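You operate a simulated robot arm through the tools that you are given. There is no shell and no other tool. Be economical: measure what you need, move in short steps, check, and stop when the job is done.

The job below is to be done with a simulated two-armed robot. You get a single attempt, and the scene is never put back.

## Task
Sand the grey film off the cedar block, then wax the sanded patch.
Fine: wax from the black tin; pad and cloth back in their places. A coat counts when it lies all over at full strength: go over it till it gets no stronger. What is to be rubbed or washed off counts as gone when no trace of it is left.

Only the result counts: the job must be done as asked and must still hold three seconds after the hand-in. Knocking over, shifting, dropping, spilling or breaking anything else fails it. Flat cloth is picked up by pressing the open fingertips on it (5 to 10 N) and closing them slowly along it; thin cloth reads only 2 to 8 mm in the jaws.

## Robot
Two 7-joint arms with two-finger parallel grippers on one trunk, on a base that drives. Base frame: it is fixed to the floor where the robot stands at the start and does not move with it; the origin is under the middle of the robot, x ahead of it, y to its left, z up. Lengths are in mm, angles in degrees, forces in N, time in s.
The left shoulder is at the start at [30, 119, 1060], the right one opposite. With the tool pointing down near the work surface each hand reaches from about 260 to 680 mm from the robot's upright axis, wherever it stands, measured 20 degrees to its own side. Places, roughly: red wax cloth (9x5x5 cm) [500, 500, 900]. Payload 3.43 kg a hand.
The tool frame of a hand sits at the grasp point between the pads (the TCP): z along the fingers, y along the line on which they close. The tips reach 30 mm beyond it. Largest opening 94 mm; finger width 28, thickness 10; the body of the gripper, 50 by 96 mm, starts 55 mm behind the TCP.
Orientation is that of the tool frame in the base frame, as a unit quaternion [x, y, z, w]. With the fingers straight down and closing along the base's y, the tool's x points along the base's -x, its y along +y and its z along -z.

## Interface
- The arms move only by the tool apply_moves. It takes "left_deltas", "right_deltas" or both (then of equal length, played together; a hand with none holds still); each is text: rows parted by semicolons, each of 6 numbers parted by spaces: the shift along the base's x, y, z in units of 500 mm (1.0 is 500 mm), then the turn, a rotation vector about the base's x, y, z in units of 90 degrees (1.0 is 90 degrees). In form: tx ty tz rx ry rz; .... A call has 1 to 8 rows; each row is the pose to reach, as a shift and turn from the pose commanded when the call began. "left_gripper" and "right_gripper" are, for a hand that has rows, the gripper command, from -1 (shut) to 1 (fully open), values between in proportion, set as the call begins (left out, the last holds). A call with a number of a shift or a turn outside -1 to 1 is refused whole. A row lasts 0.2 s, in which the tool goes at most 50 mm and 8.6 degrees; a call with a longer step from one row to the next is refused whole, and so is a gripper value outside its range. A pose out of reach is approached as far as the arm can. The call stops where the force on the tool passes 60 N (or 10 N more than at its start, if that is more) or the arm is blocked; 0.2 s more then pass. The fingers move at their own pace (about 72 mm/s each) and stop on an object; they squeeze with about 24 N. The grip force told is the motor's: it shows also when the fingers shut on nothing. Time passes only in rows, and 0.2 s behind the last, so rows that repeat a pose let the fingers close. It gives the time, the measured TCP pose, the force on the tool (base axes), the opening and the grip force at its end, in the units of the frame above (readings bear some noise), with the torque about the TCP (base axes, N m) and any sound that the robot's microphone picked up, and new pictures: "show" is both (left out), scene, wrist or none (wrist: the cameras of the hands that moved).
- Cameras (640 x 400 px; columns grow to the right, rows downward): "scene" is now at [37.4, 35.7, 1760.8]; the picture's right is [0.49, -0.87, 0.00], its down [-0.69, -0.39, -0.60] and it looks along [0.52, 0.30, -0.80] (base axes); focal length 290 px, centre (320, 200). "left" rides on the left gripper at [76, -14, -102] in its tool frame; the picture's right is [0.18, 0.98, 0.00], its down [-0.75, 0.14, -0.64] and it looks along [-0.63, 0.12, 0.77] (tool axes); focal length 243 px, centre (320, 200). "right" rides on the right gripper at [76, 14, -103] in its tool frame; the picture's right is [-0.18, 0.98, 0.00], its down [-0.75, -0.14, -0.64] and it looks along [-0.63, -0.12, 0.77] (tool axes); focal length 243 px, centre (320, 200). There is no depth. A picture from a camera that has moved, and an enlarged one, comes with that camera's place and axes in the base frame and with its lens.
- lift_body(by): slides the trunk up (or, below 0, down) by that many mm; the arms and the scene camera ride with it, the base frame stays. It gives what a move gives, with no picture.
- base_move(legs): drives the robot by 1 to 6 legs, each [ahead, turn to the left] in mm and degrees, along the robot's own axes; the way and the turn of a leg run together, so that a leg with both is an arc; at most 1500 mm and 180 degrees a leg. The arms and the cameras ride along, it lands a little off, and it stops where it bumps. It gives what a move gives, and a new picture of the scene camera.
- head_to(pan, tilt): turns the head with the scene camera to pan (to the left, within 143 degrees either way) and tilt (down, from -29 to 69), counted from straight ahead of the robot. It gives what a move gives, and a new picture of the scene camera.
- close_up(camera, box): a new picture of the part [left, top, right, bottom] of that camera's present view, enlarged. The clock stands still meanwhile.
- sign_off(): hands the job in; it is judged then, once.

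Go step by step. Nothing tells you exact positions but the pictures and the camera data: compare them with the known pose of the tool, close in by small moves and look again before you grip or let go. The budget is 120 turns and 260 pictures, counting those below and the enlarged ones. Unless the task says otherwise, let go and move clear before handing in, and close with one line.

The tools are called after "Request:" as name(argument=value, ...) on one line, values as JSON. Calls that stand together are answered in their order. apply_moves: Moves the arms, as the interface text tells. Its arguments: {"type":"object","properties":{"left_deltas":{"type":"string"},"left_gripper":{"type":"number"},"right_deltas":{"type":"string"},"right_gripper":{"type":"number"},"show":{"type":"string","enum":["both","scene","wrist","none"]}},"required":[]} The other tools are called the same way: lift_body (by) slides the trunk up or down; base_move (legs) drives the base; head_to (pan, tilt) turns the head that bears the scene camera; close_up (camera, box) takes an enlarged picture of a part of a camera's view; sign_off () hands the job in.

At the start:

```text
clock: 0.0
left_tcp_pos: [296.8, 456.0, 1201.2]
left_tool_rot: [-0.001, 1.0, 0.0, 0.001]
left_contact_force: [0.3, 0.6, -0.6]
left_torque: [0.01, -0.03, 0.0]
left_gripper_width: 94.1
left_grasp_force: 0.0
right_tcp_pos: [297.3, 2.0, 1182.2]
right_tool_rot: [0.001, 1.0, 0.0, 0.0]
right_contact_force: [-0.6, -0.7, -0.6]
right_torque: [-0.03, -0.02, -0.02]
right_gripper_width: 93.8
right_grasp_force: 0.1
trunk travel left (down, up): [-325.0, 85.0]
robot x, y, heading: [-0.7, 1.7, 0.0]
head pan, tilt: [29.6, 53.0]
```

scene: 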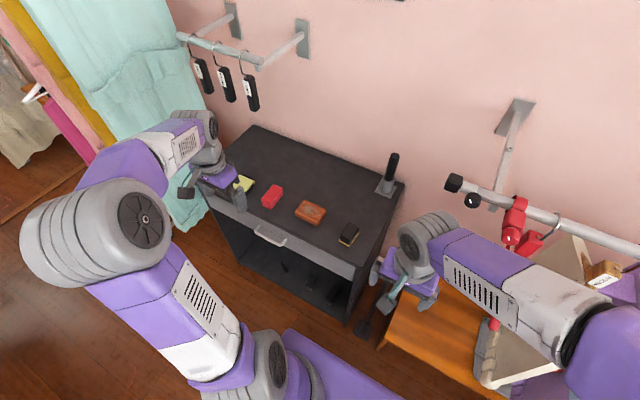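
right: 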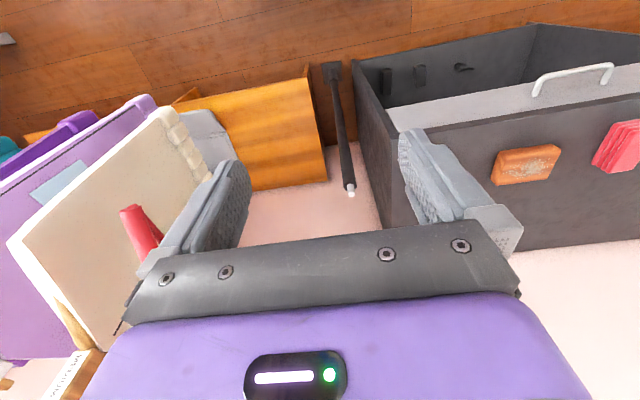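
left: 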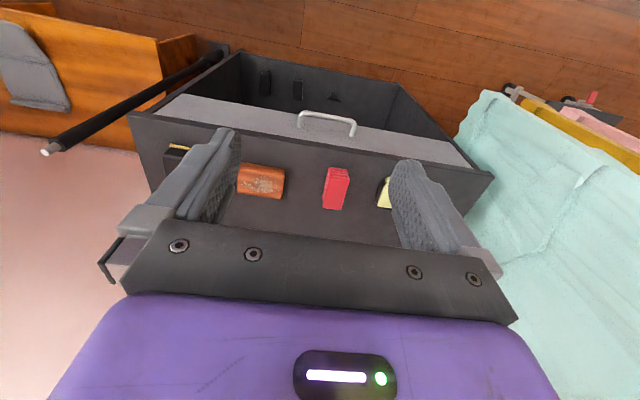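

I see a dark cabinet with a yellow item, a red cloth, the cedar block and a black/yellow item on its top. I will look closer before moving anything.

Request:
close_up(camera="scene", box=[170, 110, 410, 260])

Request:
close_up(camera="left", box=[130, 60, 500, 270])

```text
2.67 times, centred on (290, 185) of scene
camera zoom: at [37.4, 35.7, 1760.8], right [0.49, -0.87, 0.0], down [-0.69, -0.39, -0.6], along [0.52, 0.3, -0.8], focal length 774 px, centre (400, 240)
```

zoom: 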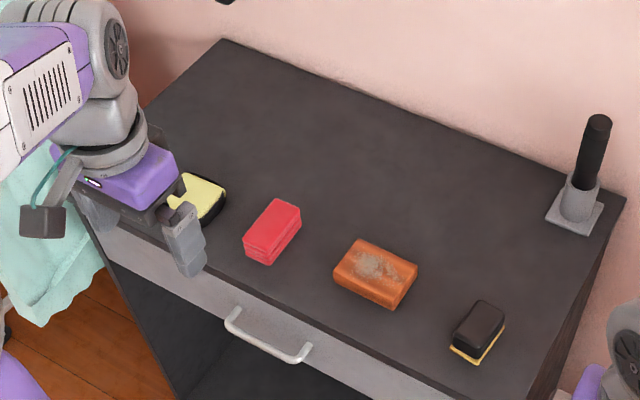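

```text
1.73 times, centred on (315, 165) of left
camera zoom: at [220.4, 441.9, 1302.9], right [-0.18, 0.98, 0.0], down [0.75, 0.14, 0.64], along [0.63, 0.12, -0.77], focal length 420 px, centre (329, 260)
```

zoom: 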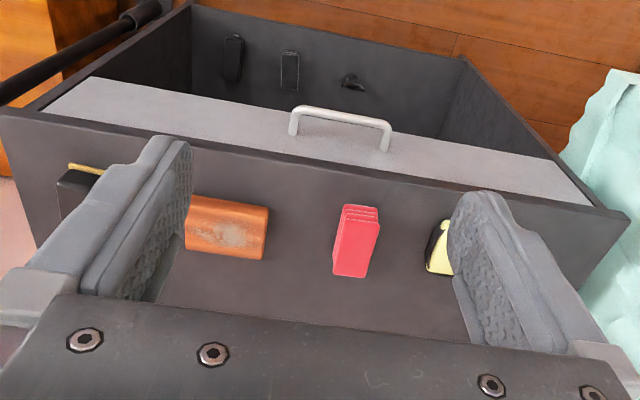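

The pad is near (527, 203), the block near (537, 364), the cloth near (524, 523) and the tin near (534, 652). The left hand hides the tin, so I shift it sideways for a look.

Request:
apply_moves(left_deltas="0 0.1 0 0 0 0; 0 0.2 0 0 0 0; 0 0.28 0 0 0 0")

Request:
close_up(camera="left", box=[150, 80, 490, 270])

Request:
close_up(camera="scene", box=[200, 150, 380, 260])

```text
clock: 0.8
left_tcp_pos: [297.3, 597.7, 1199.6]
left_tool_rot: [0.001, 1.0, 0.0, 0.0]
left_contact_force: [-0.4, 0.1, 0.3]
left_torque: [-0.03, 0.0, 0.0]
left_gripper_width: 94.2
left_grasp_force: 0.2
right_tcp_pos: [297.7, 3.3, 1181.9]
right_tool_rot: [-0.001, 1.0, 0.0, 0.0]
right_contact_force: [-0.1, 0.4, -0.4]
right_torque: [-0.02, -0.03, 0.01]
right_gripper_width: 94.1
right_grasp_force: 0.0
trunk travel left (down, up): [-325.0, 85.0]
robot x, y, heading: [-3.3, 1.3, 0.0]
head pan, tilt: [29.6, 53.0]
camera scene: at [37.9, 37.3, 1760.7], right [0.49, -0.87, 0.0], down [-0.69, -0.4, -0.6], along [0.52, 0.3, -0.8], focal length 290 px, centre (320, 200)
camera left: at [220.4, 583.8, 1301.7], right [-0.18, 0.98, 0.0], down [0.75, 0.14, 0.64], along [0.63, 0.12, -0.77], focal length 243 px, centre (320, 200)
```

scene: 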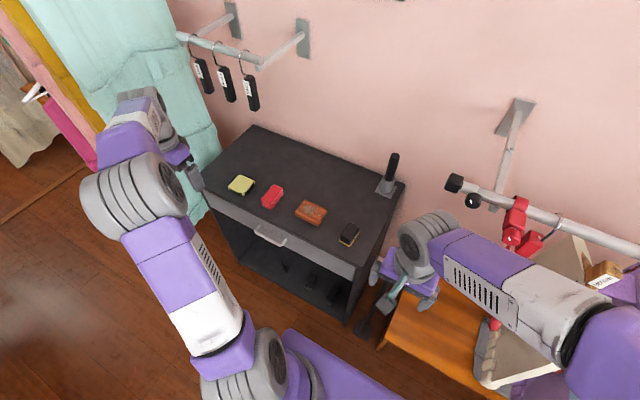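
left: 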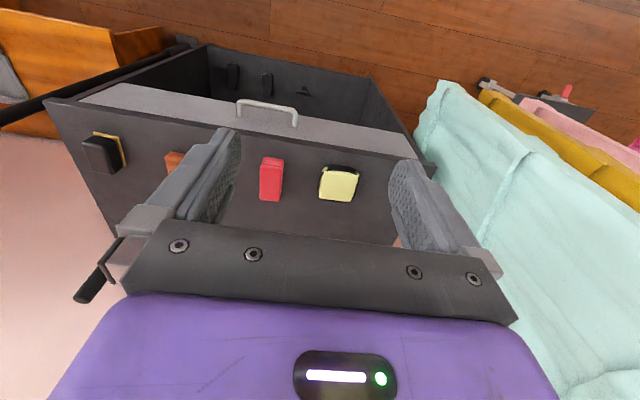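

```text
1.88 times, centred on (320, 175) of left
camera zoom: at [220.4, 583.8, 1301.7], right [-0.18, 0.98, 0.0], down [0.75, 0.14, 0.64], along [0.63, 0.12, -0.77], focal length 457 px, centre (320, 247)
```

zoom: 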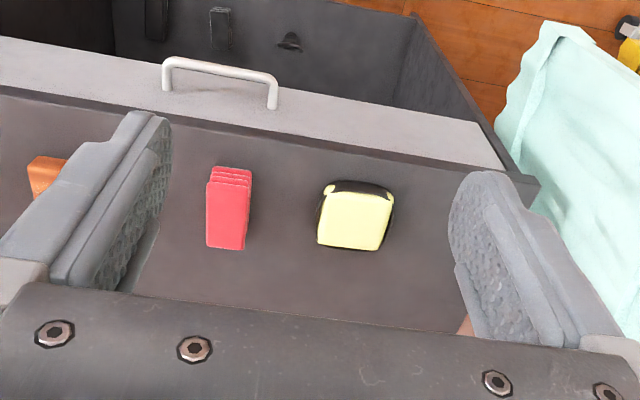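

```text
3.56 times, centred on (290, 205) of scene
camera zoom: at [37.9, 37.3, 1760.7], right [0.49, -0.87, 0.0], down [-0.69, -0.4, -0.6], along [0.52, 0.3, -0.8], focal length 1033 px, centre (427, 182)
```

zoom: 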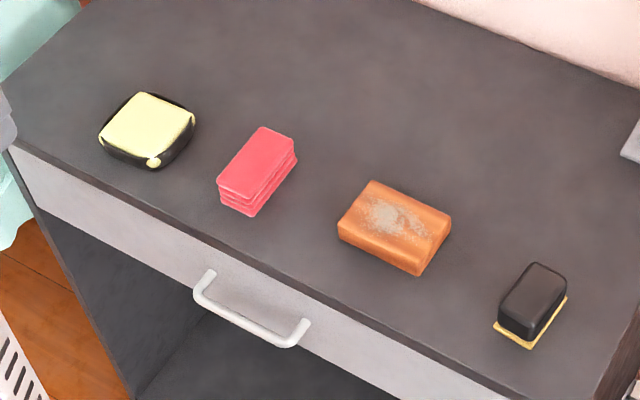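

Everything needed is visible, but the tin and cloth are too far left to reach from here. I'll look around for room to drive.

Request:
head_to(pan=-80, tilt=45)

Request:
head_to(pan=100, tilt=45)

Request:
head_to(pan=143, tilt=40)

Request:
head_to(pan=10, tilt=65)

```text
clock: 2.7
left_tcp_pos: [296.1, 595.2, 1199.7]
left_tool_rot: [0.0, 1.0, 0.0, 0.0]
left_contact_force: [-0.2, 0.3, -0.1]
left_torque: [0.0, -0.01, 0.0]
left_gripper_width: 93.9
left_grasp_force: 0.0
right_tcp_pos: [297.8, 2.6, 1183.4]
right_tool_rot: [0.0, 1.0, 0.0, 0.0]
right_contact_force: [0.7, 0.1, -0.2]
right_torque: [-0.01, -0.01, -0.01]
right_gripper_width: 93.8
right_grasp_force: 0.1
trunk travel left (down, up): [-325.0, 85.0]
robot x, y, heading: [-2.1, -2.3, -0.1]
head pan, tilt: [-80.0, 45.0]
camera scene: at [-12.8, -81.0, 1771.7], right [-0.98, -0.17, 0.0], down [-0.12, 0.7, -0.71], along [0.12, -0.7, -0.71], focal length 290 px, centre (320, 200)
```

scene: 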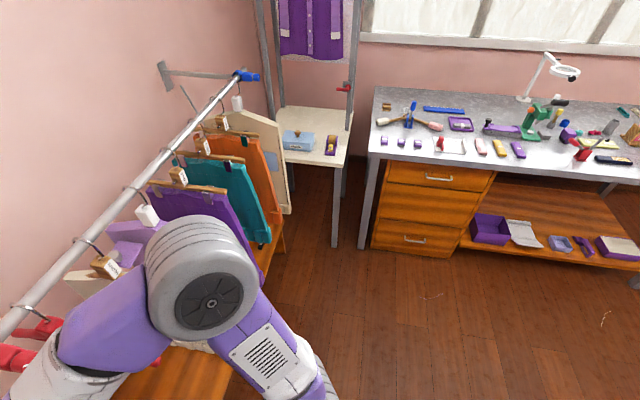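

```text
clock: 5.4
left_tcp_pos: [296.3, 595.7, 1199.8]
left_tool_rot: [0.0, 1.0, 0.0, 0.0]
left_contact_force: [-0.3, -0.1, 0.3]
left_torque: [-0.03, -0.02, 0.03]
left_gripper_width: 94.2
left_grasp_force: 0.0
right_tcp_pos: [296.4, 0.9, 1182.0]
right_tool_rot: [0.0, 1.0, 0.0, 0.0]
right_contact_force: [-0.1, 0.0, -0.6]
right_torque: [0.03, 0.01, -0.01]
right_gripper_width: 94.0
right_grasp_force: 0.1
trunk travel left (down, up): [-325.0, 85.0]
robot x, y, heading: [-2.4, 0.5, -0.1]
head pan, tilt: [100.0, 45.0]
camera scene: at [-41.1, 79.2, 1771.7], right [0.98, 0.17, 0.0], down [0.12, -0.7, -0.71], along [-0.12, 0.7, -0.71], focal length 290 px, centre (320, 200)
```

scene: 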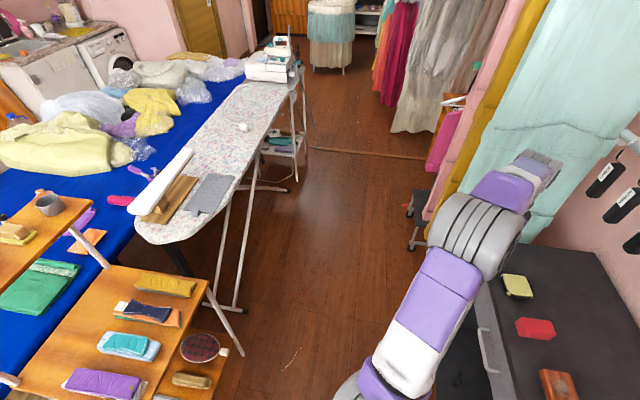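

```text
clock: 6.5
left_tcp_pos: [295.8, 596.9, 1200.4]
left_tool_rot: [0.0, 1.0, 0.0, 0.0]
left_contact_force: [0.2, -1.1, -0.9]
left_torque: [0.01, 0.02, -0.04]
left_gripper_width: 94.1
left_grasp_force: 0.0
right_tcp_pos: [298.2, 2.3, 1182.8]
right_tool_rot: [0.0, 1.0, 0.0, 0.0]
right_contact_force: [0.4, 0.3, 0.0]
right_torque: [0.0, 0.0, 0.01]
right_gripper_width: 93.9
right_grasp_force: 0.1
trunk travel left (down, up): [-325.0, 85.0]
robot x, y, heading: [3.0, -2.5, -0.0]
head pan, tilt: [143.0, 40.0]
camera scene: at [-94.8, 50.4, 1778.9], right [0.6, 0.8, 0.0], down [0.51, -0.39, -0.77], along [-0.61, 0.46, -0.64], focal length 290 px, centre (320, 200)
```

scene: 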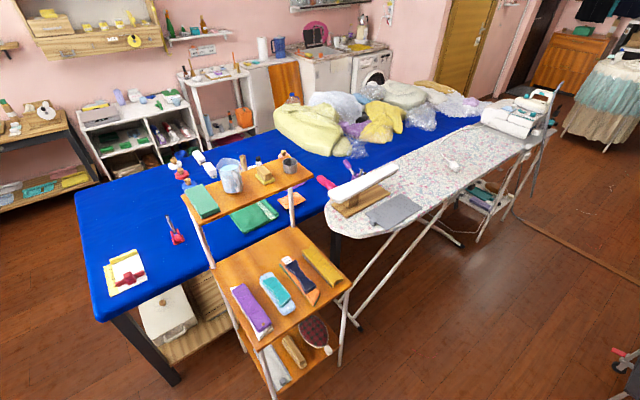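

```text
clock: 8.6
left_tcp_pos: [297.5, 596.7, 1199.5]
left_tool_rot: [0.0, 1.0, 0.0, 0.0]
left_contact_force: [0.0, 0.0, -0.1]
left_torque: [-0.01, -0.04, -0.03]
left_gripper_width: 94.0
left_grasp_force: 0.0
right_tcp_pos: [296.6, 0.9, 1183.2]
right_tool_rot: [0.0, 1.0, 0.0, 0.0]
right_contact_force: [-0.3, -0.2, 0.8]
right_torque: [0.0, 0.0, 0.0]
right_gripper_width: 94.0
right_grasp_force: 0.1
trunk travel left (down, up): [-325.0, 85.0]
robot x, y, heading: [-1.2, 1.2, -0.1]
head pan, tilt: [10.0, 65.0]
camera scene: at [32.8, 9.7, 1746.6], right [0.17, -0.98, 0.0], down [-0.89, -0.16, -0.42], along [0.42, 0.07, -0.91], focal length 290 px, centre (320, 200)
```

scene: 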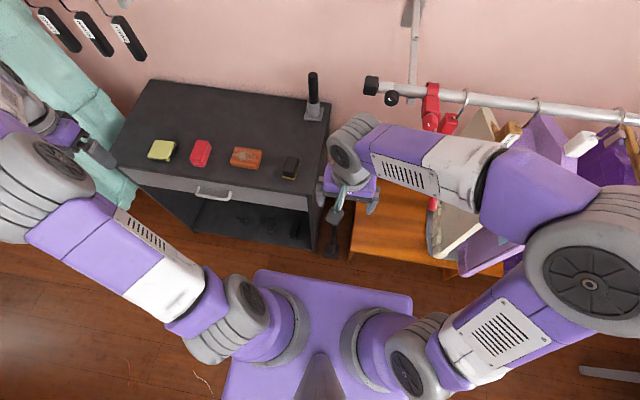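

There's open floor to the left, clutter on the right and a shelf behind. I'll tuck the left hand in, turn left, drive about 285 mm and turn back.

Request:
apply_moves(left_deltas="0 -0.1 0 0 0 0; 0 -0.2 0 0 0 0; 0 -0.3 0 0 0 0; 0 -0.4 0 0 0 0; 0 -0.5 0 0 0 0", show="none")

Request:
base_move(legs=[[0, 80]])

```text
clock: 9.8
left_tcp_pos: [296.4, 345.0, 1201.2]
left_tool_rot: [0.0, 1.0, 0.0, 0.0]
left_contact_force: [0.6, 0.3, 0.5]
left_torque: [0.04, 0.0, 0.01]
left_gripper_width: 94.1
left_grasp_force: 0.1
right_tcp_pos: [297.8, 0.3, 1181.3]
right_tool_rot: [0.0, 1.0, 0.0, 0.0]
right_contact_force: [0.4, -0.3, -0.3]
right_torque: [0.02, 0.0, 0.02]
right_gripper_width: 93.8
right_grasp_force: 0.0
trunk travel left (down, up): [-325.0, 85.0]
robot x, y, heading: [-1.2, 0.9, 0.0]
head pan, tilt: [10.0, 65.0]
```

```text
clock: 13.6
left_tcp_pos: [-285.2, 356.2, 1200.4]
left_tool_rot: [-0.637, 0.771, 0.001, 0.0]
left_contact_force: [-0.4, 0.3, 0.2]
left_torque: [0.0, 0.01, -0.02]
left_gripper_width: 93.8
left_grasp_force: 0.1
right_tcp_pos: [53.1, 291.9, 1181.9]
right_tool_rot: [-0.637, 0.771, 0.001, 0.0]
right_contact_force: [-0.3, -0.2, 0.3]
right_torque: [-0.02, 0.02, -0.04]
right_gripper_width: 94.0
right_grasp_force: 0.1
trunk travel left (down, up): [-325.0, 85.0]
robot x, y, heading: [2.3, -2.0, 79.2]
head pan, tilt: [10.0, 65.0]
camera scene: at [-1.9, 30.3, 1746.6], right [1.0, -0.01, 0.0], down [-0.01, -0.91, -0.42], along [0.01, 0.42, -0.91], focal length 290 px, centre (320, 200)
```

scene: 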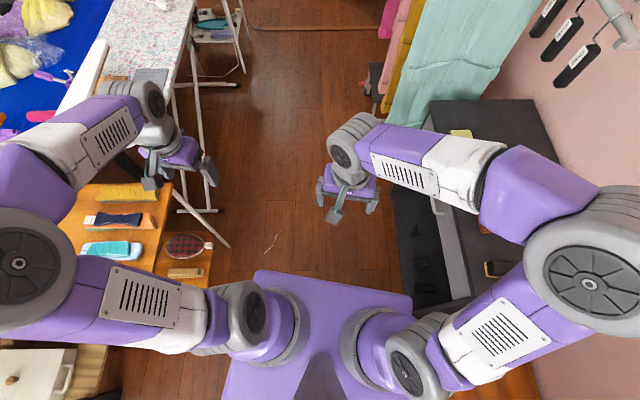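

The turn was clear, so I drive forward.

Request:
base_move(legs=[[285, 0]])

Request:
base_move(legs=[[0, -79.2]])

```text
clock: 15.6
left_tcp_pos: [-230.8, 636.9, 1201.5]
left_tool_rot: [-0.637, 0.771, 0.0, 0.0]
left_contact_force: [-0.3, 0.7, 0.3]
left_torque: [0.02, 0.02, -0.01]
left_gripper_width: 94.3
left_grasp_force: 0.1
right_tcp_pos: [108.0, 571.8, 1182.3]
right_tool_rot: [-0.636, 0.771, 0.0, 0.0]
right_contact_force: [-0.2, 0.7, 1.2]
right_torque: [-0.03, 0.0, 0.01]
right_gripper_width: 93.8
right_grasp_force: 0.0
trunk travel left (down, up): [-325.0, 85.0]
robot x, y, heading: [52.5, 279.1, 79.1]
head pan, tilt: [10.0, 65.0]
camera scene: at [51.9, 310.1, 1746.6], right [1.0, -0.02, 0.0], down [-0.01, -0.91, -0.42], along [0.01, 0.42, -0.91], focal length 290 px, centre (320, 200)
```

scene: 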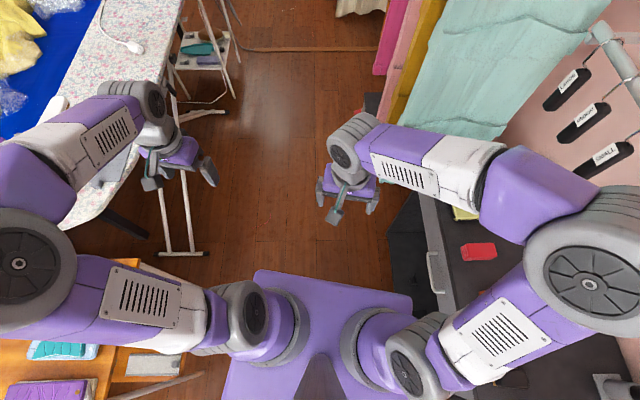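

```text
clock: 19.4
left_tcp_pos: [348.4, 628.7, 1200.6]
left_tool_rot: [-0.002, 1.0, 0.0, 0.0]
left_contact_force: [0.1, 0.8, 0.3]
left_torque: [0.0, 0.0, 0.0]
left_gripper_width: 94.0
left_grasp_force: 0.1
right_tcp_pos: [349.6, 282.7, 1182.4]
right_tool_rot: [-0.003, 1.0, 0.0, 0.0]
right_contact_force: [0.4, 0.1, -0.5]
right_torque: [0.01, -0.02, 0.01]
right_gripper_width: 93.9
right_grasp_force: 0.0
trunk travel left (down, up): [-325.0, 85.0]
robot x, y, heading: [51.6, 280.4, 0.0]
head pan, tilt: [10.0, 65.0]
camera scene: at [86.3, 289.1, 1746.6], right [0.18, -0.98, 0.0], down [-0.89, -0.16, -0.42], along [0.42, 0.08, -0.91], focal length 290 px, centre (320, 200)
```

scene: 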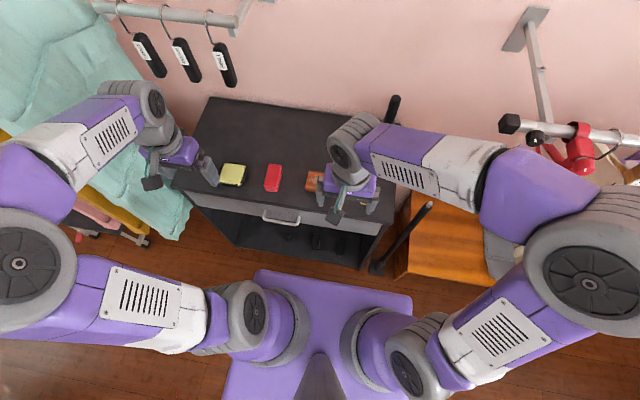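

The robot stands well, with everything in reach. The right hand goes to look at the pad and block, and the left at the tin and cloth.

Request:
apply_moves(right_deltas="0 -0.05 -0.09 0 0 0; 0 -0.1 -0.18 0 0 0", left_deltas="0 0 -0.09 0 0 0; 0 0 -0.18 0 0 0")

Request:
head_to(pan=0, tilt=55)

Request:
close_up(camera="right", box=[160, 80, 480, 280])

Request:
close_up(camera="left", box=[160, 80, 480, 280])

```text
refused: row 1 steps farther than a row can; nothing moved
```

```text
clock: 20.1
left_tcp_pos: [349.0, 627.5, 1200.5]
left_tool_rot: [-0.002, 1.0, 0.0, 0.0]
left_contact_force: [-0.1, 0.6, 0.1]
left_torque: [0.0, 0.02, 0.05]
left_gripper_width: 94.2
left_grasp_force: 0.1
right_tcp_pos: [350.2, 282.6, 1183.0]
right_tool_rot: [-0.002, 1.0, 0.0, 0.0]
right_contact_force: [0.1, 0.1, -0.5]
right_torque: [-0.02, 0.04, -0.02]
right_gripper_width: 94.2
right_grasp_force: 0.1
trunk travel left (down, up): [-325.0, 85.0]
robot x, y, heading: [49.9, 281.1, 0.2]
head pan, tilt: [0.0, 55.0]
camera scene: at [98.6, 278.8, 1758.2], right [0.0, -1.0, 0.0], down [-0.82, 0.0, -0.57], along [0.57, 0.0, -0.82], focal length 290 px, centre (320, 200)
```

scene: 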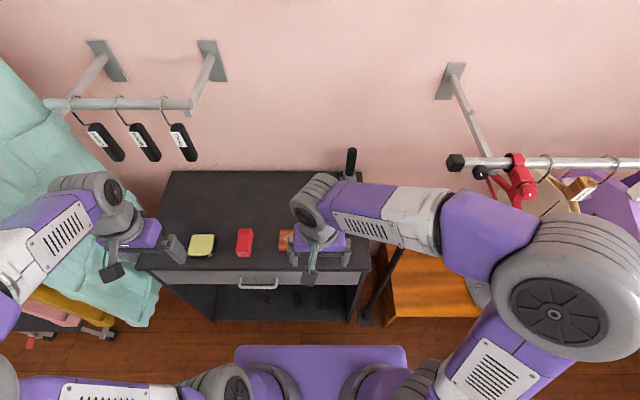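

```text
2.00 times, centred on (320, 180) of right
camera zoom: at [274.5, 297.4, 1284.8], right [0.18, 0.98, 0.0], down [0.75, -0.14, 0.64], along [0.63, -0.12, -0.77], focal length 485 px, centre (320, 240)
```

zoom: 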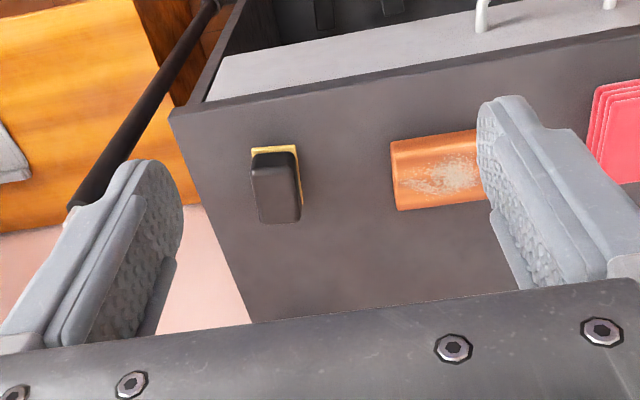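

```text
2.00 times, centred on (320, 180) of left
camera zoom: at [272.0, 612.5, 1302.9], right [-0.19, 0.98, 0.0], down [0.75, 0.14, 0.64], along [0.63, 0.12, -0.77], focal length 485 px, centre (320, 240)
```

zoom: 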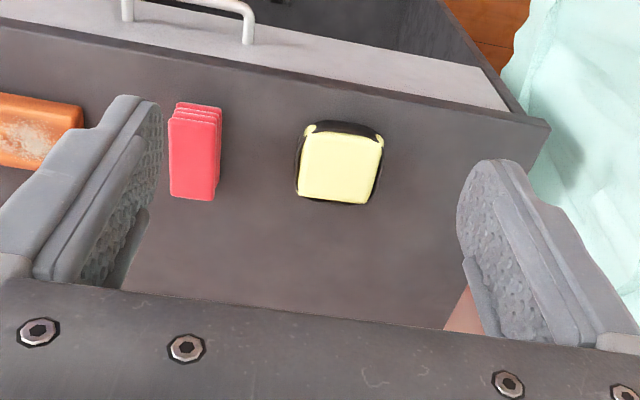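

The pad's long side runs along x, about 47 mm wide, near (525, 206) with its top near z 875. The right hand goes above it.

Request:
apply_moves(right_deltas="0.06 -0.026 -0.06 0 0 0; 0.12 -0.052 -0.12 0 0 0; 0.18 -0.078 -0.18 0 0 0; 0.24 -0.104 -0.24 0 0 0; 0.3 -0.13 -0.3 0 0 0; 0.35 -0.154 -0.35 0 0 0; 0.35 -0.154 -0.35 0 0 0")

Request:
close_up(camera="right", box=[160, 80, 480, 280])

```text
clock: 21.7
left_tcp_pos: [347.5, 628.1, 1201.2]
left_tool_rot: [-0.002, 1.0, 0.0, 0.0]
left_contact_force: [-0.4, 0.7, -0.7]
left_torque: [-0.04, 0.01, 0.02]
left_gripper_width: 93.8
left_grasp_force: 0.0
right_tcp_pos: [526.5, 205.8, 1006.1]
right_tool_rot: [-0.003, 1.0, 0.0, 0.0]
right_contact_force: [0.2, -0.6, -0.3]
right_torque: [0.0, -0.01, -0.01]
right_gripper_width: 93.9
right_grasp_force: 0.0
trunk travel left (down, up): [-325.0, 85.0]
robot x, y, heading: [55.7, 280.5, 0.2]
head pan, tilt: [0.0, 55.0]
camera scene: at [97.7, 278.9, 1758.3], right [0.0, -1.0, 0.0], down [-0.82, 0.0, -0.57], along [0.57, 0.0, -0.82], focal length 290 px, centre (320, 200)
camera right: at [449.9, 220.2, 1109.5], right [0.18, 0.98, 0.0], down [0.75, -0.14, 0.64], along [0.63, -0.12, -0.77], focal length 243 px, centre (320, 200)
```

scene: 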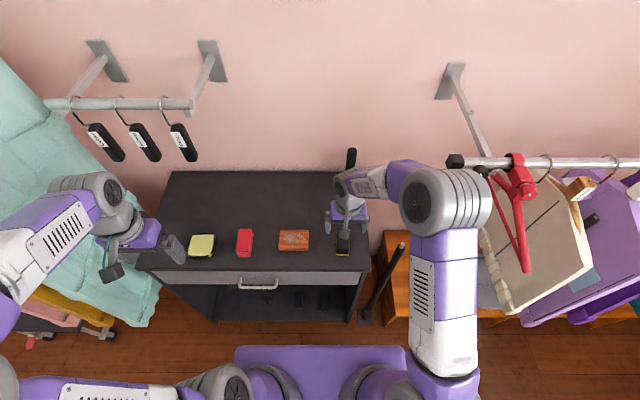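
right: 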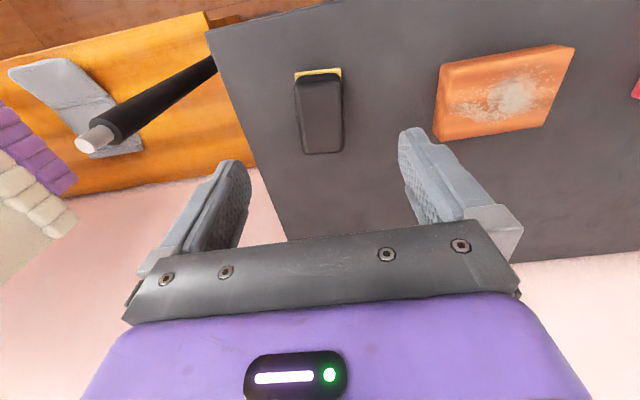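

```text
2.00 times, centred on (320, 180) of right
camera zoom: at [449.9, 220.2, 1109.5], right [0.18, 0.98, 0.0], down [0.75, -0.14, 0.64], along [0.63, -0.12, -0.77], focal length 485 px, centre (320, 240)
```

zoom: 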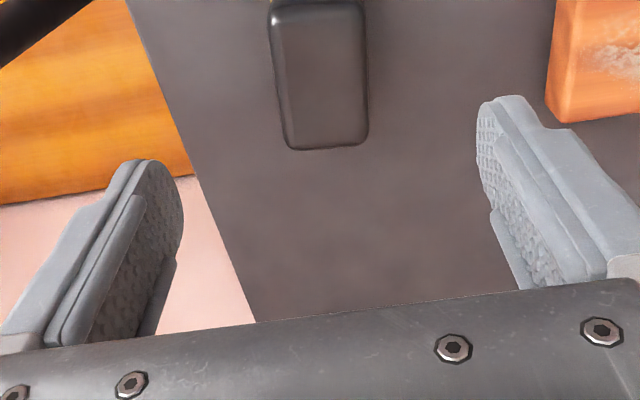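

The pad looks a little farther ahead, near (538, 204). I shift over it, come lower and check its yaw.

Request:
apply_moves(right_deltas="0.022 -0.003 -0.07 0 0 0; 0.022 -0.003 -0.12 0 0 0; 0.022 -0.003 -0.12 0 0 0")

Request:
close_up(camera="right", box=[220, 20, 420, 145])

Request:
close_up(camera="scene", box=[270, 190, 390, 265])

```text
clock: 22.5
left_tcp_pos: [348.2, 627.4, 1200.6]
left_tool_rot: [-0.003, 1.0, 0.001, 0.0]
left_contact_force: [-0.4, 0.3, 0.0]
left_torque: [0.02, 0.02, -0.01]
left_gripper_width: 94.2
left_grasp_force: 0.0
right_tcp_pos: [536.9, 203.1, 945.6]
right_tool_rot: [-0.002, 1.0, 0.0, 0.0]
right_contact_force: [-0.5, 0.3, -0.4]
right_torque: [0.01, -0.04, 0.02]
right_gripper_width: 94.2
right_grasp_force: 0.1
trunk travel left (down, up): [-325.0, 85.0]
robot x, y, heading: [54.8, 278.3, 0.0]
head pan, tilt: [0.0, 55.0]
camera scene: at [98.7, 278.5, 1758.2], right [0.0, -1.0, 0.0], down [-0.82, 0.0, -0.57], along [0.57, 0.0, -0.82], focal length 290 px, centre (320, 200)
camera right: at [461.1, 218.2, 1048.5], right [0.18, 0.98, 0.0], down [0.75, -0.14, 0.64], along [0.63, -0.12, -0.77], focal length 243 px, centre (320, 200)
```

scene: 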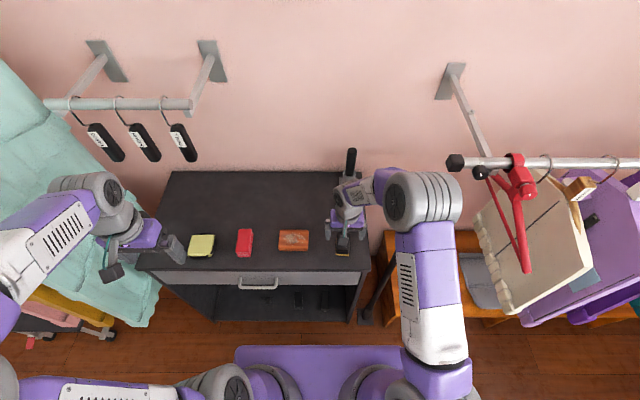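
right: 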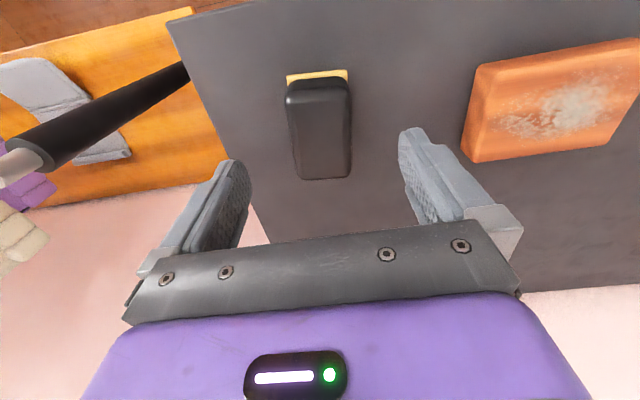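

```text
3.20 times, centred on (320, 82) of right
camera zoom: at [461.1, 218.2, 1048.5], right [0.18, 0.98, 0.0], down [0.75, -0.14, 0.64], along [0.63, -0.12, -0.77], focal length 776 px, centre (320, 576)
```

zoom: 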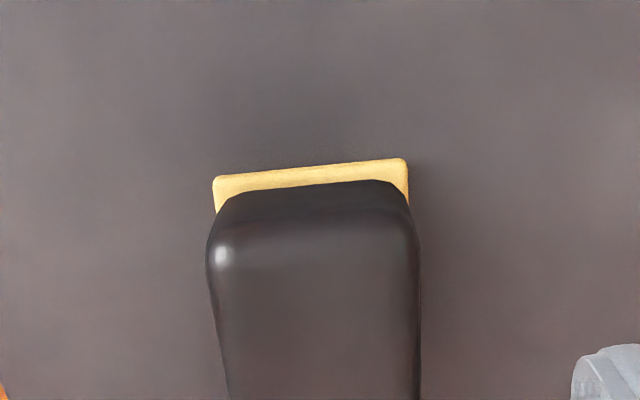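

```text
5.33 times, centred on (330, 228) of scene
camera zoom: at [98.7, 278.5, 1758.2], right [0.0, -1.0, 0.0], down [-0.82, 0.0, -0.57], along [0.57, 0.0, -0.82], focal length 1549 px, centre (267, 53)
```

zoom: 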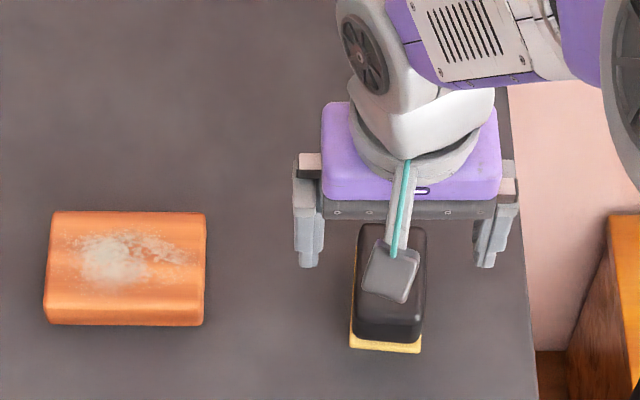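

The pad is yawed about −5°. I turn the hand to match it and descend around it, feeling for the table.

Request:
apply_moves(right_deltas="0.005 -0.006 -0.04 0 0 -0.055; 0.005 -0.006 -0.08 0 0 -0.055; 0.005 -0.006 -0.1 0 0 -0.055; 0.005 -0.006 -0.1 0 0 -0.055")

Request:
close_up(camera="right", box=[200, 60, 460, 222])

```text
clock: 23.5
left_tcp_pos: [348.2, 626.9, 1199.7]
left_tool_rot: [-0.001, 1.0, 0.0, 0.0]
left_contact_force: [-0.6, 0.0, 0.8]
left_torque: [0.02, -0.03, -0.01]
left_gripper_width: 93.9
left_grasp_force: 0.1
right_tcp_pos: [540.4, 199.6, 896.4]
right_tool_rot: [0.041, 0.999, 0.0, 0.0]
right_contact_force: [0.4, 0.1, -0.4]
right_torque: [-0.01, 0.02, -0.02]
right_gripper_width: 93.8
right_grasp_force: 0.0
trunk travel left (down, up): [-325.0, 85.0]
robot x, y, heading: [49.8, 277.3, 0.1]
head pan, tilt: [0.0, 55.0]
camera scene: at [98.6, 278.6, 1758.2], right [0.0, -1.0, 0.0], down [-0.82, 0.0, -0.57], along [0.57, 0.0, -0.82], focal length 290 px, centre (320, 200)
camera right: at [465.0, 222.3, 999.4], right [0.26, 0.96, 0.0], down [0.74, -0.2, 0.64], along [0.62, -0.17, -0.77], focal length 243 px, centre (320, 200)
```

scene: 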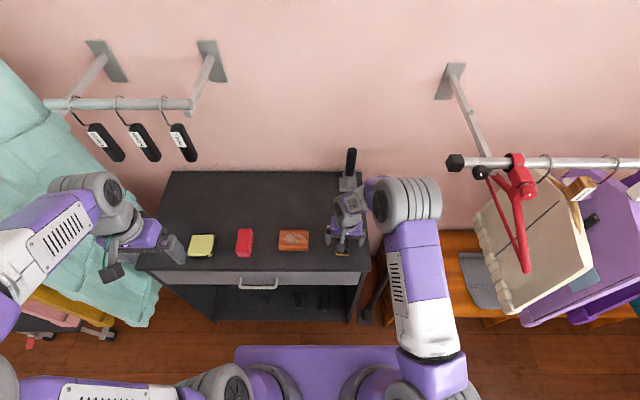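
right: 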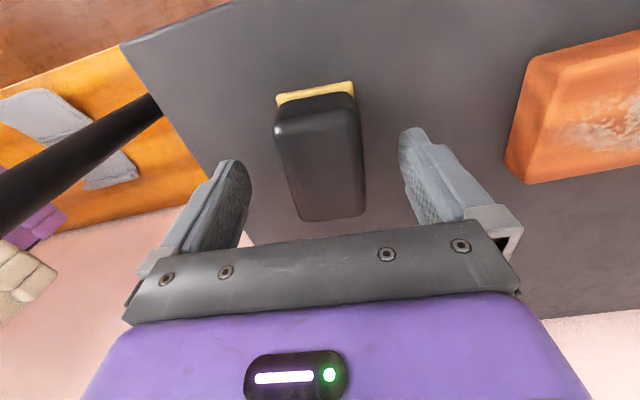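

```text
2.46 times, centred on (330, 141) of right
camera zoom: at [465.0, 222.3, 999.4], right [0.26, 0.96, 0.0], down [0.74, -0.2, 0.64], along [0.62, -0.17, -0.77], focal length 597 px, centre (295, 345)
```

zoom: 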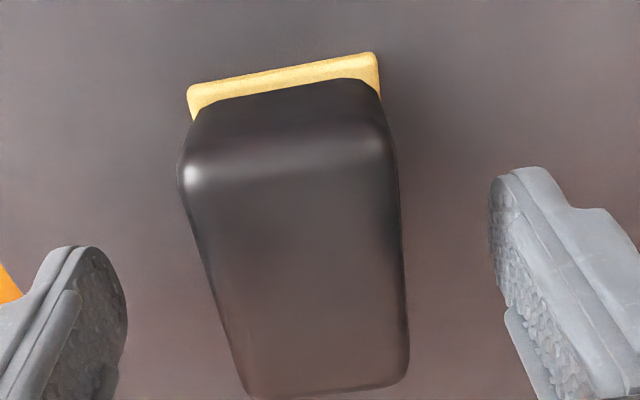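

Aligned and centred on the pad. I go down in small steps, feeling for the table.

Request:
apply_moves(right_deltas="0 0 -0.01 0 0 0; 0 0 -0.02 0 0 0; 0 0 -0.02 0 0 0", show="wrist")

Request:
close_up(camera="scene", box=[300, 200, 390, 256])

```text
clock: 24.3
left_tcp_pos: [348.4, 626.7, 1201.1]
left_tool_rot: [-0.003, 1.0, 0.0, -0.001]
left_contact_force: [0.3, 0.7, -0.8]
left_torque: [-0.01, 0.02, 0.0]
left_gripper_width: 94.0
left_grasp_force: 0.0
right_tcp_pos: [539.0, 201.7, 887.1]
right_tool_rot: [0.041, 0.999, -0.001, 0.0]
right_contact_force: [-0.3, -0.3, 0.0]
right_torque: [0.02, 0.03, 0.0]
right_gripper_width: 94.1
right_grasp_force: 0.1
trunk travel left (down, up): [-325.0, 85.0]
robot x, y, heading: [51.2, 281.6, 0.1]
head pan, tilt: [0.0, 55.0]
camera right: at [465.1, 222.5, 989.5], right [0.26, 0.96, 0.0], down [0.74, -0.2, 0.64], along [0.62, -0.17, -0.77], focal length 243 px, centre (320, 200)
```

right: 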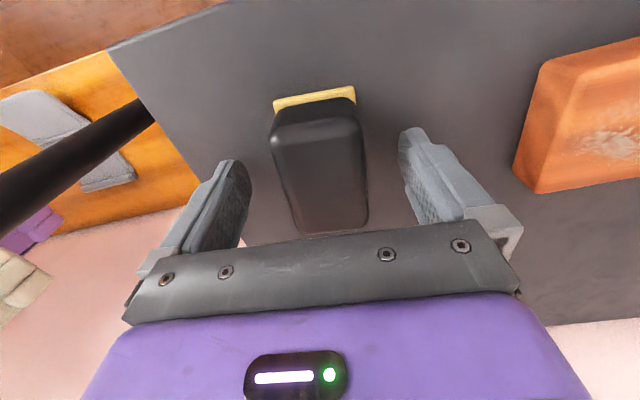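

```text
7.11 times, centred on (345, 228) of scene
camera zoom: at [98.6, 278.6, 1758.2], right [0.0, -1.0, 0.0], down [-0.82, 0.0, -0.57], along [0.57, 0.0, -0.82], focal length 2065 px, centre (142, 1)
```

zoom: 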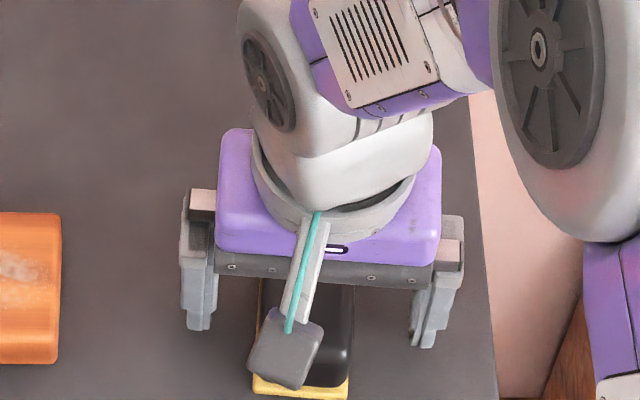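

Request:
apply_moves(right_deltas="0.008 0 -0.01 0 0 0; 0.008 0 -0.016 0 0 0; 0.008 0 -0.016 0 0 0", show="none")

Request:
apply_moves(right_deltas="0 0 -0.006 0 0 0; 0 0 -0.01 0 0 0; 0 0 -0.01 0 0 0", show="wrist")

```text
clock: 25.1
left_tcp_pos: [349.2, 627.2, 1201.4]
left_tool_rot: [-0.003, 1.0, -0.001, 0.001]
left_contact_force: [0.8, 0.1, 0.1]
left_torque: [-0.04, -0.02, 0.02]
left_gripper_width: 93.9
left_grasp_force: 0.0
right_tcp_pos: [543.0, 200.2, 880.5]
right_tool_rot: [0.041, 0.999, -0.001, 0.001]
right_contact_force: [-0.7, -0.3, 8.8]
right_torque: [-0.23, 0.16, 0.08]
right_gripper_width: 93.9
right_grasp_force: 0.1
trunk travel left (down, up): [-325.0, 85.0]
robot x, y, heading: [51.4, 279.1, 0.4]
head pan, tilt: [0.0, 55.0]
```

```text
clock: 25.9
left_tcp_pos: [344.0, 628.2, 1202.5]
left_tool_rot: [-0.003, 1.0, 0.0, 0.001]
left_contact_force: [0.7, 0.0, 0.3]
left_torque: [-0.03, 0.02, -0.01]
left_gripper_width: 93.7
left_grasp_force: 0.0
right_tcp_pos: [543.4, 200.3, 879.9]
right_tool_rot: [0.041, 0.999, 0.001, 0.005]
right_contact_force: [-3.4, -3.7, 60.0]
right_torque: [-2.49, 1.12, 0.54]
right_gripper_width: 93.8
right_grasp_force: 0.1
trunk travel left (down, up): [-325.0, 85.0]
robot x, y, heading: [52.4, 277.2, 0.0]
head pan, tilt: [0.0, 55.0]
camera right: at [467.2, 222.2, 981.7], right [0.26, 0.96, 0.0], down [0.73, -0.2, 0.65], along [0.63, -0.17, -0.76], focal length 243 px, centre (320, 200)
```

right: 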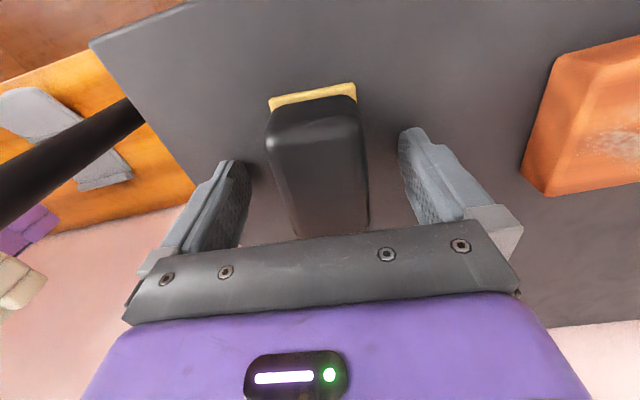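

Contact puts the table top at z ≈ 850. I lift the tips about 16 mm off it and grip the pad.

Request:
apply_moves(right_deltas="0 0 0.02 0 0 0; 0 0 0.04 0 0 0; 0 0 0.04 0 0 0", show="none")

Request:
apply_moves(right_deltas="0 0 0 0 0 0; 0 0 0 0 0 0; 0 0 0 0 0 0; 0 0 0 0 0 0", right_gripper=-1)

```text
clock: 26.7
left_tcp_pos: [348.7, 627.2, 1200.4]
left_tool_rot: [-0.003, 1.0, 0.001, 0.0]
left_contact_force: [0.5, 0.4, -0.7]
left_torque: [0.0, 0.01, 0.02]
left_gripper_width: 93.8
left_grasp_force: 0.0
right_tcp_pos: [542.4, 201.0, 893.2]
right_tool_rot: [0.041, 0.999, 0.0, -0.002]
right_contact_force: [-0.5, -0.4, -0.3]
right_torque: [0.01, 0.0, 0.01]
right_gripper_width: 94.2
right_grasp_force: 0.0
trunk travel left (down, up): [-325.0, 85.0]
robot x, y, heading: [54.5, 276.5, 0.1]
head pan, tilt: [0.0, 55.0]
```

```text
clock: 27.7
left_tcp_pos: [348.5, 627.6, 1200.4]
left_tool_rot: [-0.002, 1.0, 0.0, -0.001]
left_contact_force: [0.2, 1.1, 0.8]
left_torque: [0.02, 0.01, 0.01]
left_gripper_width: 94.2
left_grasp_force: 0.0
right_tcp_pos: [542.5, 201.3, 893.9]
right_tool_rot: [0.041, 0.999, 0.0, 0.001]
right_contact_force: [0.4, -0.4, -1.0]
right_torque: [0.0, -0.02, 0.0]
right_gripper_width: 47.8
right_grasp_force: 23.8
trunk travel left (down, up): [-325.0, 85.0]
robot x, y, heading: [53.0, 280.5, 0.2]
head pan, tilt: [0.0, 55.0]
camera scene: at [98.7, 278.6, 1758.2], right [0.0, -1.0, 0.0], down [-0.82, 0.0, -0.57], along [0.57, 0.0, -0.82], focal length 290 px, centre (320, 200)
camera right: at [468.4, 222.0, 996.9], right [0.26, 0.96, 0.0], down [0.74, -0.2, 0.64], along [0.62, -0.17, -0.77], focal length 243 px, centre (320, 200)
```

scene: 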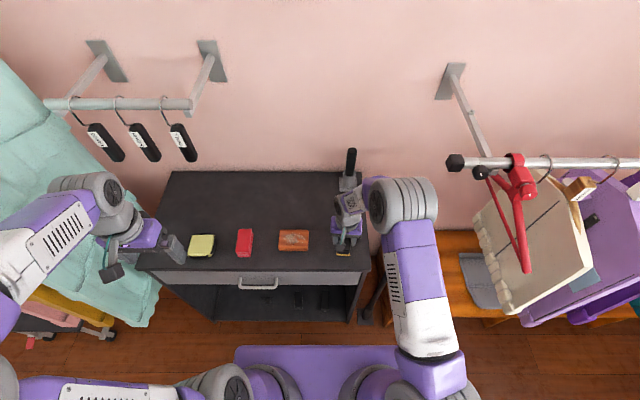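
right: 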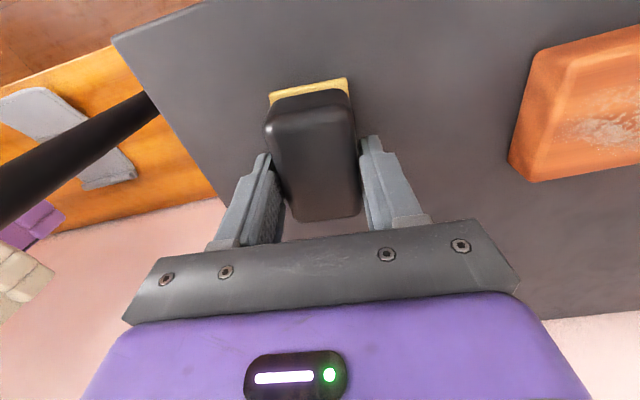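

The pad is held (47.8 mm), with its face 43.5 mm below the TCP. I lift it and carry it over the block.

Request:
apply_moves(right_deltas="0 0 0.06 0 0 0; 0 0 0.14 0 0 0; 0.006 0.09 0.14 0 0 0.02; 0.01 0.18 0.14 0 0 0.04; 0.013 0.27 0.14 0 0 0.053; 0.013 0.336 0.14 0 0 0.053; 0.013 0.336 0.14 0 0 0.053")

Request:
close_up(camera="scene", box=[250, 190, 370, 265])

```text
clock: 29.3
left_tcp_pos: [348.4, 627.2, 1201.0]
left_tool_rot: [-0.002, 1.0, 0.0, 0.0]
left_contact_force: [0.3, 0.2, 0.0]
left_torque: [-0.01, 0.03, 0.0]
left_gripper_width: 93.9
left_grasp_force: 0.1
right_tcp_pos: [550.3, 368.4, 964.5]
right_tool_rot: [0.0, 1.0, 0.001, 0.0]
right_contact_force: [0.8, -0.3, -0.8]
right_torque: [0.01, -0.01, 0.0]
right_gripper_width: 47.5
right_grasp_force: 23.5
trunk travel left (down, up): [-325.0, 85.0]
robot x, y, heading: [54.8, 281.8, 0.1]
head pan, tilt: [0.0, 55.0]
camera scene: at [98.7, 277.9, 1758.2], right [0.0, -1.0, 0.0], down [-0.82, 0.0, -0.57], along [0.57, 0.0, -0.82], focal length 290 px, centre (320, 200)
camera right: at [473.2, 383.1, 1066.7], right [0.18, 0.98, 0.0], down [0.75, -0.14, 0.64], along [0.63, -0.12, -0.77], focal length 243 px, centre (320, 200)
```

scene: 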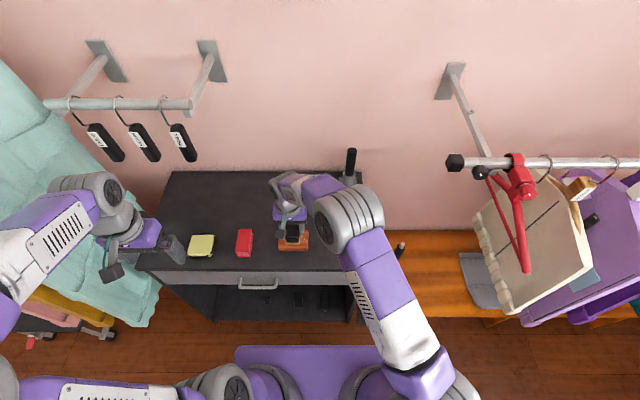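
right: 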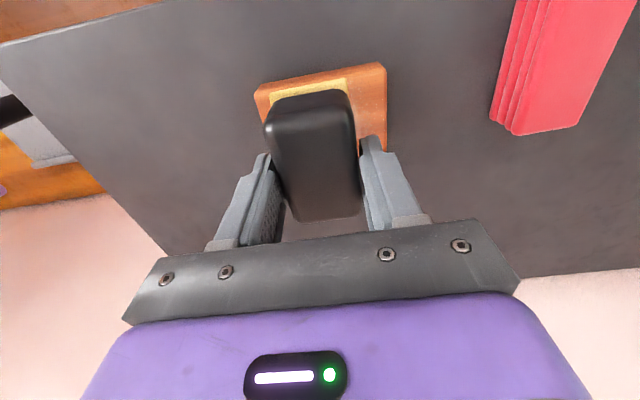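

```text
5.33 times, centred on (310, 228) of scene
camera zoom: at [98.7, 277.9, 1758.2], right [0.0, -1.0, 0.0], down [-0.82, 0.0, -0.57], along [0.57, 0.0, -0.82], focal length 1549 px, centre (373, 53)
```

zoom: 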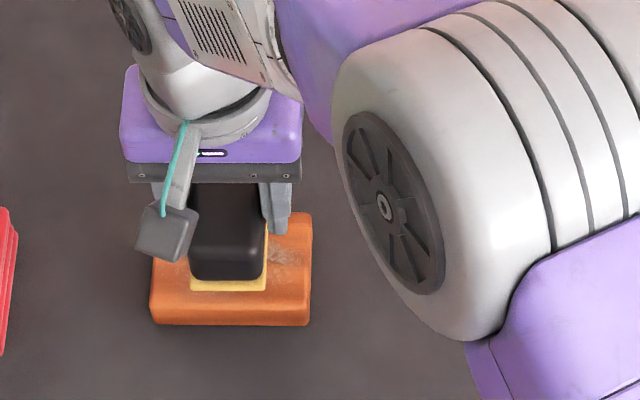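

The pad is over the block. I lower it gently to find the surface.

Request:
apply_moves(right_deltas="0 0 -0.03 0 0 0; 0 0 -0.05 0 0 0; 0 0 -0.05 0 0 0", show="none")

Request:
apply_moves(right_deltas="0 0 -0.004 0 0 0; 0 0 -0.008 0 0 0; 0 0 -0.008 0 0 0", show="none")

Request:
apply_moves(right_deltas="0 0 -0.004 0 0 0; 0 0 -0.008 0 0 0; 0 0 -0.008 0 0 0", show="wrist")

```text
clock: 30.1
left_tcp_pos: [348.5, 627.9, 1201.1]
left_tool_rot: [-0.003, 1.0, -0.001, 0.001]
left_contact_force: [0.3, -0.2, -0.8]
left_torque: [-0.04, 0.01, 0.04]
left_gripper_width: 93.9
left_grasp_force: 0.0
right_tcp_pos: [548.9, 367.6, 940.2]
right_tool_rot: [0.0, 1.0, 0.0, 0.0]
right_contact_force: [-0.1, -0.3, -0.1]
right_torque: [0.02, -0.01, 0.02]
right_gripper_width: 47.5
right_grasp_force: 24.1
trunk travel left (down, up): [-325.0, 85.0]
robot x, y, heading: [51.2, 282.8, 0.1]
head pan, tilt: [0.0, 55.0]
```

```text
clock: 30.9
left_tcp_pos: [348.8, 628.1, 1201.5]
left_tool_rot: [-0.003, 1.0, -0.001, 0.0]
left_contact_force: [1.2, -0.3, -0.9]
left_torque: [0.0, 0.01, 0.01]
left_gripper_width: 94.2
left_grasp_force: 0.0
right_tcp_pos: [549.7, 367.7, 936.3]
right_tool_rot: [-0.002, 1.0, 0.0, 0.0]
right_contact_force: [0.1, 0.1, -1.2]
right_torque: [-0.01, 0.0, -0.01]
right_gripper_width: 47.6
right_grasp_force: 24.0
trunk travel left (down, up): [-325.0, 85.0]
robot x, y, heading: [51.3, 277.4, 0.3]
head pan, tilt: [0.0, 55.0]
```

```text
clock: 31.7
left_tcp_pos: [349.3, 628.0, 1201.7]
left_tool_rot: [-0.003, 1.0, 0.0, 0.0]
left_contact_force: [-0.9, 0.7, 0.2]
left_torque: [-0.01, 0.01, -0.01]
left_gripper_width: 94.1
left_grasp_force: 0.0
right_tcp_pos: [549.4, 368.6, 933.0]
right_tool_rot: [-0.001, 1.0, 0.0, 0.0]
right_contact_force: [0.1, -0.5, -0.2]
right_torque: [-0.01, 0.03, 0.0]
right_gripper_width: 47.8
right_grasp_force: 24.2
trunk travel left (down, up): [-325.0, 85.0]
robot x, y, heading: [53.5, 278.3, 0.3]
head pan, tilt: [0.0, 55.0]
camera right: at [473.6, 383.7, 1033.9], right [0.18, 0.98, 0.0], down [0.75, -0.14, 0.64], along [0.63, -0.12, -0.77], focal length 243 px, centre (320, 200)
```

right: 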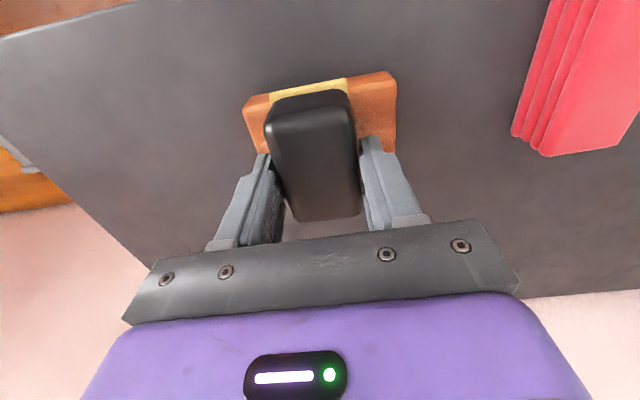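

Request:
apply_moves(right_deltas="0 0 -0.003 0 0 0; 0 0 -0.006 0 0 0; 0 0 -0.006 0 0 0", show="none")

Request:
apply_moves(right_deltas="0 0 -0.003 0 0 0; 0 0 -0.006 0 0 0; 0 0 -0.006 0 0 0", show="none")

```text
clock: 32.5
left_tcp_pos: [347.5, 627.8, 1200.5]
left_tool_rot: [-0.003, 1.0, 0.001, 0.0]
left_contact_force: [-0.4, 0.0, -0.3]
left_torque: [0.03, 0.01, 0.01]
left_gripper_width: 93.9
left_grasp_force: 0.1
right_tcp_pos: [551.0, 367.9, 927.7]
right_tool_rot: [-0.001, 1.0, 0.0, 0.0]
right_contact_force: [-0.1, -0.3, 0.2]
right_torque: [-0.01, 0.01, -0.01]
right_gripper_width: 47.9
right_grasp_force: 23.9
trunk travel left (down, up): [-325.0, 85.0]
robot x, y, heading: [54.2, 278.5, 0.2]
head pan, tilt: [0.0, 55.0]
```

```text
clock: 33.3
left_tcp_pos: [348.7, 626.6, 1201.4]
left_tool_rot: [-0.003, 1.0, 0.0, 0.0]
left_contact_force: [0.3, 0.1, -0.3]
left_torque: [-0.03, 0.0, -0.03]
left_gripper_width: 94.0
left_grasp_force: 0.0
right_tcp_pos: [550.8, 369.6, 925.8]
right_tool_rot: [-0.001, 1.0, 0.0, 0.0]
right_contact_force: [-0.5, 0.0, -1.9]
right_torque: [0.01, 0.0, -0.01]
right_gripper_width: 47.9
right_grasp_force: 23.6
trunk travel left (down, up): [-325.0, 85.0]
robot x, y, heading: [51.9, 278.3, 0.1]
head pan, tilt: [0.0, 55.0]
```

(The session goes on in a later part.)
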